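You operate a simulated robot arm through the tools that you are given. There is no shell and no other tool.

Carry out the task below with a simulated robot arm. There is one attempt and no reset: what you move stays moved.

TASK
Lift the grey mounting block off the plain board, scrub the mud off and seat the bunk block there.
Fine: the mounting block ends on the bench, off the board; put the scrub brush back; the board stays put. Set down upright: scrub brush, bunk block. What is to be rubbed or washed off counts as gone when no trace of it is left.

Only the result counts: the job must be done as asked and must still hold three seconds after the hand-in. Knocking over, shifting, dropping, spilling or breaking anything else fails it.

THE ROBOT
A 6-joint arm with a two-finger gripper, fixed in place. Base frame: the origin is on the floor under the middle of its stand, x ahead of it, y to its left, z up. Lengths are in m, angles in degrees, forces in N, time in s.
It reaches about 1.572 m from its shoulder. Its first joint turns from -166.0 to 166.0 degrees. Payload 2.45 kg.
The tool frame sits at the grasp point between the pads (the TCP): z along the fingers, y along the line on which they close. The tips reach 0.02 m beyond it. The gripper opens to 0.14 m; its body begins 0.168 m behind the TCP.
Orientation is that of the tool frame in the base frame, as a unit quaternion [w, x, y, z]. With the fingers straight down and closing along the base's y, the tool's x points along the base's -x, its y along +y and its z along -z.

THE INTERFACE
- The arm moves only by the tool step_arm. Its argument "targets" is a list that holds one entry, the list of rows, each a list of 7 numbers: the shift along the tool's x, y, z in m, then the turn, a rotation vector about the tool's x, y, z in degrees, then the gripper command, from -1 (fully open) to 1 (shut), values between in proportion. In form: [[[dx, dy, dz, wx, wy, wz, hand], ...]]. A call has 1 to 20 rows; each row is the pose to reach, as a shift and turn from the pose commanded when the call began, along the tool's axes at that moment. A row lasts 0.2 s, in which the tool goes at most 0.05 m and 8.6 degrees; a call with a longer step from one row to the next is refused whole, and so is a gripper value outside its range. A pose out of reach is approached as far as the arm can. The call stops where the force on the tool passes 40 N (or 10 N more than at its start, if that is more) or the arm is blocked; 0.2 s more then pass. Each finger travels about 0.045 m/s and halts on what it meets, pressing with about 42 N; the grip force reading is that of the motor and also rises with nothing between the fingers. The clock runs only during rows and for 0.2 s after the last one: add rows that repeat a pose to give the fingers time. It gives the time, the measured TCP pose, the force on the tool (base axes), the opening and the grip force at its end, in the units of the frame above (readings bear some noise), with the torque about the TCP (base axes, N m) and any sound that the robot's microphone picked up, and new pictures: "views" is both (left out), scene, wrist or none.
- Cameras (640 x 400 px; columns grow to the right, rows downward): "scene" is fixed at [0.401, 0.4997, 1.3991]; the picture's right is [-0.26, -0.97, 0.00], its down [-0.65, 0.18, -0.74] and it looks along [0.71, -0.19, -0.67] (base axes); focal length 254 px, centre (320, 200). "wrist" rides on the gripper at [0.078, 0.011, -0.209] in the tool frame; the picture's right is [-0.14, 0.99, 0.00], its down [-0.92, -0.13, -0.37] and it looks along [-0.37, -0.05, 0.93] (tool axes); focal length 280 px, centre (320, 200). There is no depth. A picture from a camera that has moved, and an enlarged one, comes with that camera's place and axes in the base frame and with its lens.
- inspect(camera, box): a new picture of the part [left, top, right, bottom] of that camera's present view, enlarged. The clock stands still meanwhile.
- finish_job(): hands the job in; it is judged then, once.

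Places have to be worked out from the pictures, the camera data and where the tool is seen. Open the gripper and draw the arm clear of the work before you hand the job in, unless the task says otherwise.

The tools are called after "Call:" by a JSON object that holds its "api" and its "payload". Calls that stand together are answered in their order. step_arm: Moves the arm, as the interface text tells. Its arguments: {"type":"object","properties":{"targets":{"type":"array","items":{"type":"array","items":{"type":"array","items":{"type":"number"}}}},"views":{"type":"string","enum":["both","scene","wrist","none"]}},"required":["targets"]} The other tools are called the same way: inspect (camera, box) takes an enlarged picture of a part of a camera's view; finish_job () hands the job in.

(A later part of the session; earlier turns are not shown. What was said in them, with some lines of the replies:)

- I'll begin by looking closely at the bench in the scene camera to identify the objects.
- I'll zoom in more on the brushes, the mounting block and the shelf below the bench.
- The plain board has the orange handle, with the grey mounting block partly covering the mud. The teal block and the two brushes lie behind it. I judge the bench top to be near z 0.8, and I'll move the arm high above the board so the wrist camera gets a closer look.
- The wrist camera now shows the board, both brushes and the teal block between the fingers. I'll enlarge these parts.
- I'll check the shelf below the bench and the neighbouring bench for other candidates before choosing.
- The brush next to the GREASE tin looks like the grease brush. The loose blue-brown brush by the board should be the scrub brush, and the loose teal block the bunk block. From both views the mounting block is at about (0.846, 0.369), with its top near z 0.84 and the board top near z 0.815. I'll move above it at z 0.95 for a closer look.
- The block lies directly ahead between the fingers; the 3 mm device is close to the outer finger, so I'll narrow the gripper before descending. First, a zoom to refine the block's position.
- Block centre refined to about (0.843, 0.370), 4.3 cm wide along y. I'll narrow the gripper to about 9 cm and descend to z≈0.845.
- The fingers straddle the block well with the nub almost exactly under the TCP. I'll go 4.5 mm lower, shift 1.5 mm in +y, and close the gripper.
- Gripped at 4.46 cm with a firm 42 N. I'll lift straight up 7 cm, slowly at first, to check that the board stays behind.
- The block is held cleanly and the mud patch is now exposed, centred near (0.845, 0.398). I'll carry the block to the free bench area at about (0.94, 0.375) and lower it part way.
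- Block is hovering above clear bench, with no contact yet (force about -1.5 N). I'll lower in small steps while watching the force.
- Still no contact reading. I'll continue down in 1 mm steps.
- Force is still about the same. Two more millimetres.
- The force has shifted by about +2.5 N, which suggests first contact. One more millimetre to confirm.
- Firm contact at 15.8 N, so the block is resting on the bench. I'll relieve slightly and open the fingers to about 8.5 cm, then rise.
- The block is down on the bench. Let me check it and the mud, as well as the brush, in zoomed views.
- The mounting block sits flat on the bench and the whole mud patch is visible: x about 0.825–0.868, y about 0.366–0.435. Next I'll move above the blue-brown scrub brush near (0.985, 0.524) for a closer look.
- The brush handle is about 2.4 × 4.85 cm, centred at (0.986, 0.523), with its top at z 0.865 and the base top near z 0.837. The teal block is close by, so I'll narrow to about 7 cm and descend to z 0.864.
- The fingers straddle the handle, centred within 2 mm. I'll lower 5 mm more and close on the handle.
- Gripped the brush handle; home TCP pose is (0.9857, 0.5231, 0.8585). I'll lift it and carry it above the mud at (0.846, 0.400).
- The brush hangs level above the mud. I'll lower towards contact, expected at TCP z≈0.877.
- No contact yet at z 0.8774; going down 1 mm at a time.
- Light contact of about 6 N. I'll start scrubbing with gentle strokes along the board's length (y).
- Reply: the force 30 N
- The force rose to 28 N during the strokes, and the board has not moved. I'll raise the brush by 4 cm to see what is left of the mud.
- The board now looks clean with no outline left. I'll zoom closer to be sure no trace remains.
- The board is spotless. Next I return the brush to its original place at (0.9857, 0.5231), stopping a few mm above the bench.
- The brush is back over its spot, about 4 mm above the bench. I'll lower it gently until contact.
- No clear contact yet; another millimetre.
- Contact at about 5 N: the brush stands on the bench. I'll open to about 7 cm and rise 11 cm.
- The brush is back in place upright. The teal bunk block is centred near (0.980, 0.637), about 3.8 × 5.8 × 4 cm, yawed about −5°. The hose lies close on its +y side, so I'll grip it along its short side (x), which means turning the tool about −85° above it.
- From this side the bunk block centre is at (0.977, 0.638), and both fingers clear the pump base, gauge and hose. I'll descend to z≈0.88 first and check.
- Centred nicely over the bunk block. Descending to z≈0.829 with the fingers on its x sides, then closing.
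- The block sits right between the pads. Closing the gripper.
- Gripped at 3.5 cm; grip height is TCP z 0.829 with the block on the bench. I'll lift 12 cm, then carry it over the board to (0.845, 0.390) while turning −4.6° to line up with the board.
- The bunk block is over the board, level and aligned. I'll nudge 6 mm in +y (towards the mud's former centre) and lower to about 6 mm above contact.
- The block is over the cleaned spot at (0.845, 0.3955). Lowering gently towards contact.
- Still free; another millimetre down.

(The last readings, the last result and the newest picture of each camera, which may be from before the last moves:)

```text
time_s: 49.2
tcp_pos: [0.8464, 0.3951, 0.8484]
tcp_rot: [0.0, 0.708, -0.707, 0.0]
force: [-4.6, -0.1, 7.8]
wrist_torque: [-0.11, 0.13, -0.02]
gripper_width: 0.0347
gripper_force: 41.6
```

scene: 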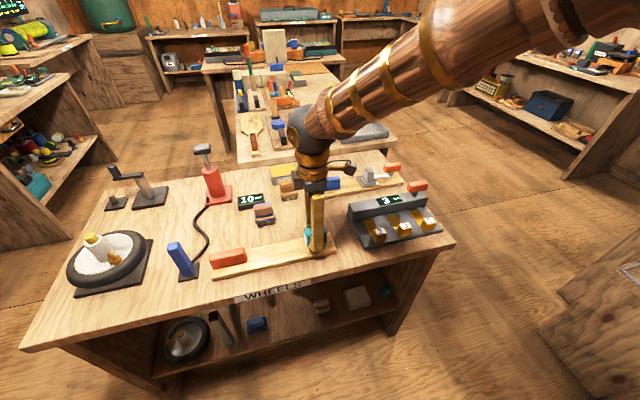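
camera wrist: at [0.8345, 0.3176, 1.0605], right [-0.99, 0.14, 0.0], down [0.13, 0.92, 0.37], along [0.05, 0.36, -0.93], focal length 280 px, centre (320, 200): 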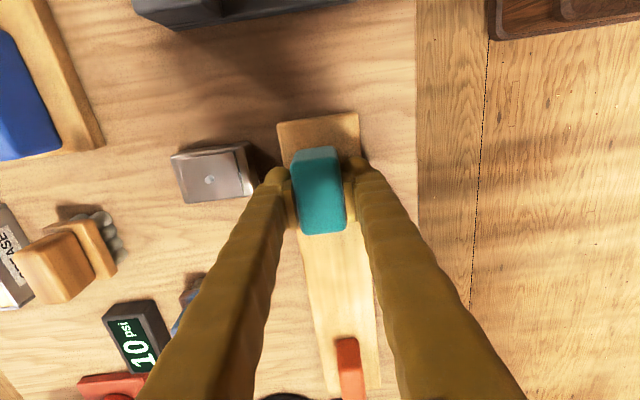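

Contact at about 8 N: the block rests on the board. I'll release with a limited opening (about 5.3 cm), since the mounting block is near one finger, and then rise.

Call:
{"api": "step_arm", "payload": {"targets": [[[0, 0, -0.0005, 0, 0, 0, 0.7], [0, 0, -0.0005, 0, 0, 0, 0.45], [0, 0, -0.0005, 0, 0, 0, 0.3], [0, 0, -0.0005, 0, 0, 0, 0.25], [0, 0, -0.0005, 0, 0, 0, 0.25], [0, 0, -0.01, 0, 0, 0, 0.25], [0, 0, -0.04, 0, 0, 0, 0.25], [0, 0, -0.08, 0, 0, 0, 0.25], [0, 0, -0.12, 0, 0, 0, 0.25], [0, 0, -0.16, 0, 0, 0, 0.25], [0, 0, -0.16, 0, 0, 0, 0.25]]], "views": "both"}}

Call:
{"api": "inspect", "payload": {"camera": "scene", "box": [260, 190, 370, 270]}}

Call:
{"api": "inspect", "payload": {"camera": "wrist", "box": [200, 60, 400, 220]}}

```text
time_s: 51.6
tcp_pos: [0.8446, 0.3956, 1.0076]
tcp_rot: [0.0, 0.707, -0.707, -0.001]
force: [-0.7, 0.0, -0.6]
wrist_torque: [-0.01, 0.02, 0.02]
gripper_width: 0.0522
gripper_force: 0.1
camera wrist: at [0.8349, 0.3195, 1.2168], right [-0.99, 0.14, 0.0], down [0.13, 0.92, 0.37], along [0.05, 0.36, -0.93], focal length 280 px, centre (320, 200)
```

scene: 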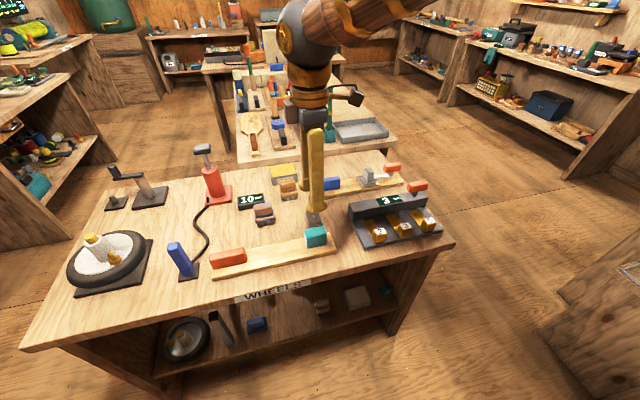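
wrist: 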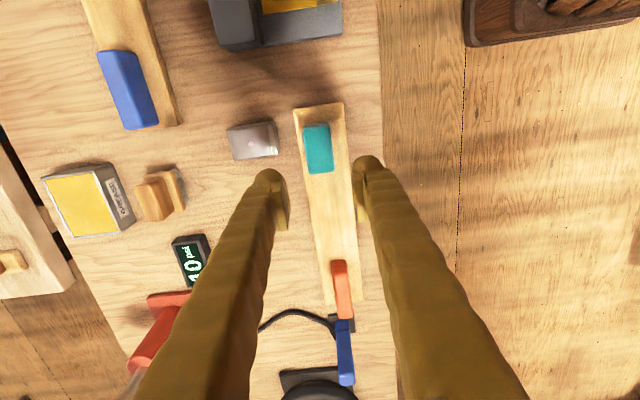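

```text
5.00 times, centred on (315, 230) of scene
camera zoom: at [0.401, 0.4997, 1.3991], right [-0.26, -0.97, 0.0], down [-0.65, 0.18, -0.74], along [0.71, -0.19, -0.67], focal length 1268 px, centre (345, 50)
```

zoom: 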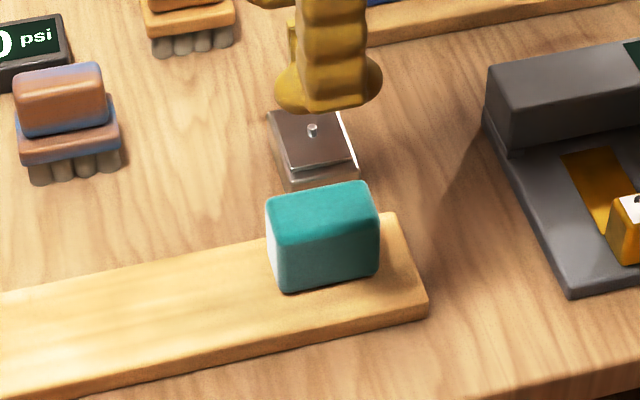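

```text
2.50 times, centred on (300, 140) of wrist
camera zoom: at [0.8349, 0.3195, 1.2168], right [-0.99, 0.14, 0.0], down [0.13, 0.92, 0.37], along [0.05, 0.36, -0.93], focal length 701 px, centre (370, 350)
```

zoom: 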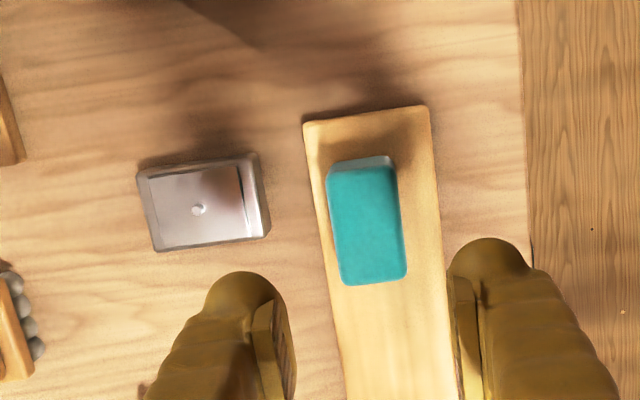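

The bunk block stands flat on the clean board, the mounting block is on the bench, and the brush is at its place. I'll open the gripper and withdraw the arm up and back, clear of the work.

Call:
{"api": "step_arm", "payload": {"targets": [[[0, 0, -0.04, 0, 0, 0, 0.0], [0, 0, -0.08, 0, 0, 0, -0.3], [0.02, 0.03, -0.1, 0, 0, 0, -0.6], [0.04, 0.06, -0.1, 0, 0, 0, -1], [0.06, 0.09, -0.1, 0, 0, 0, -1], [0.08, 0.12, -0.1, 0, 0, 0, -1], [0.1, 0.15, -0.1, 0, 0, 0, -1], [0.12, 0.18, -0.1, 0, 0, 0, -1], [0.14, 0.21, -0.1, 0, 0, 0, -1], [0.16, 0.24, -0.1, 0, 0, 0, -1], [0.16, 0.24, -0.1, 0, 0, 0, -1], [0.16, 0.24, -0.1, 0, 0, 0, -1]]], "views": "both"}}

Call:
{"api": "inspect", "payload": {"camera": "scene", "box": [200, 160, 380, 290]}}

Call:
{"api": "inspect", "payload": {"camera": "scene", "box": [270, 200, 360, 265]}}

```text
time_s: 54.2
tcp_pos: [0.6061, 0.2348, 1.11]
tcp_rot: [0.0, 0.707, -0.707, 0.0]
force: [-0.6, 0.2, 0.0]
wrist_torque: [-0.01, 0.0, -0.01]
gripper_width: 0.1397
gripper_force: 0.1
camera wrist: at [0.5953, 0.1582, 1.3184], right [-0.99, 0.14, 0.0], down [0.13, 0.92, 0.37], along [0.05, 0.36, -0.93], focal length 280 px, centre (320, 200)
```

scene: 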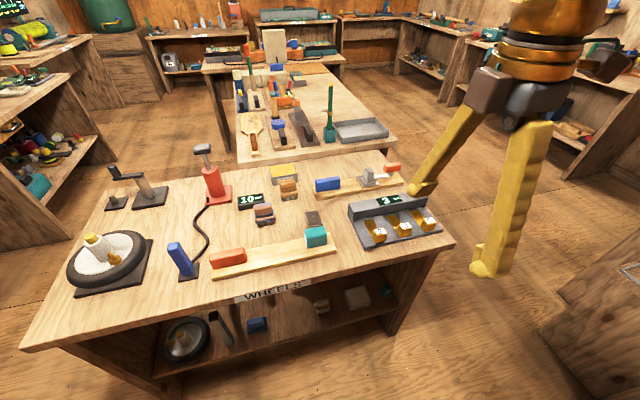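
wrist: 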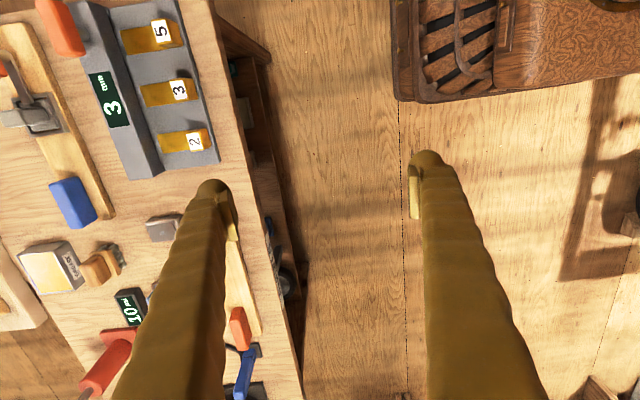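

```text
3.08 times, centred on (290, 225) of scene
camera zoom: at [0.401, 0.4997, 1.3991], right [-0.26, -0.97, 0.0], down [-0.65, 0.18, -0.74], along [0.71, -0.19, -0.67], focal length 780 px, centre (412, 123)
```

zoom: 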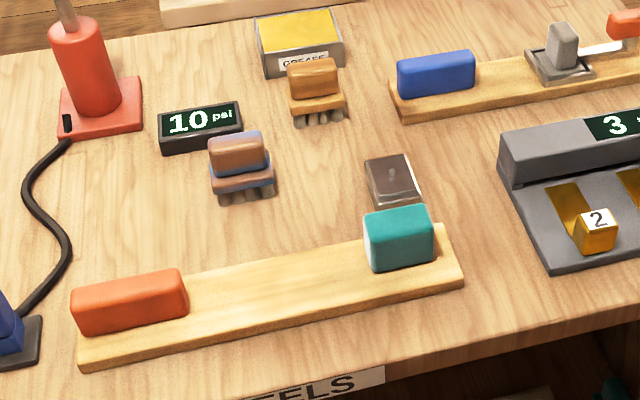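

```text
6.15 times, centred on (315, 232) of scene
camera zoom: at [0.401, 0.4997, 1.3991], right [-0.26, -0.97, 0.0], down [-0.65, 0.18, -0.74], along [0.71, -0.19, -0.67], focal length 1560 px, centre (351, 0)
```

zoom: 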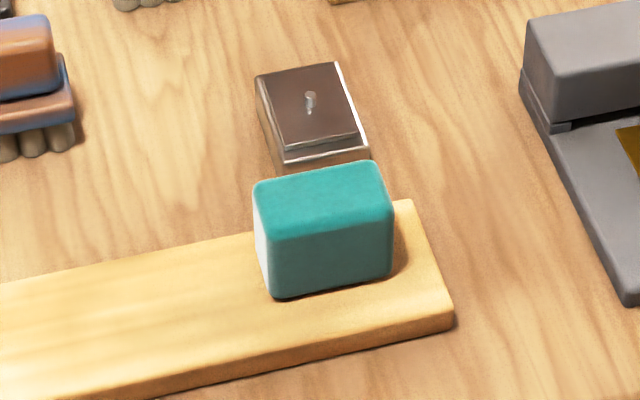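

The final views show the mounting block on the bench and off the board. The board is unmoved and clean, the scrub brush is upright in its original spot, and the bunk block is seated on the cleaned spot. The gripper is open and the arm is clear, so I hand the job in.

Call:
{"api": "finish_job", "payload": {}}

```text
The job is handed in.
```

I finished the job and handed it in; the tool only confirmed the hand-in, with no verdict.

- **Mounting block:** it is on the bench just behind the board, clear of it.
- **Mud:** zoomed views from both cameras showed no trace left on the board after scrubbing. Pressure reached 28 N during the strokes, but the board did not move.
- **Scrub brush:** it is back in its original spot, upright, to within about a millimetre.
- **Bunk block:** it stands upright and flat on the cleaned patch, centred at about (0.845, 0.396). That is over the middle of where the mud was, about 2.5 cm from where the mounting block's centre had been.

Two choices were my reading of the scene, since neither object was labelled. I took the teal block as the bunk block because it was the only loose block on the bench. I took the blue-brown brush as the scrub brush because the other brush on the bench sat next to the grease tin.

The last pictures showed nothing else moved, and the gripper was open and drawn clear before hand-in.
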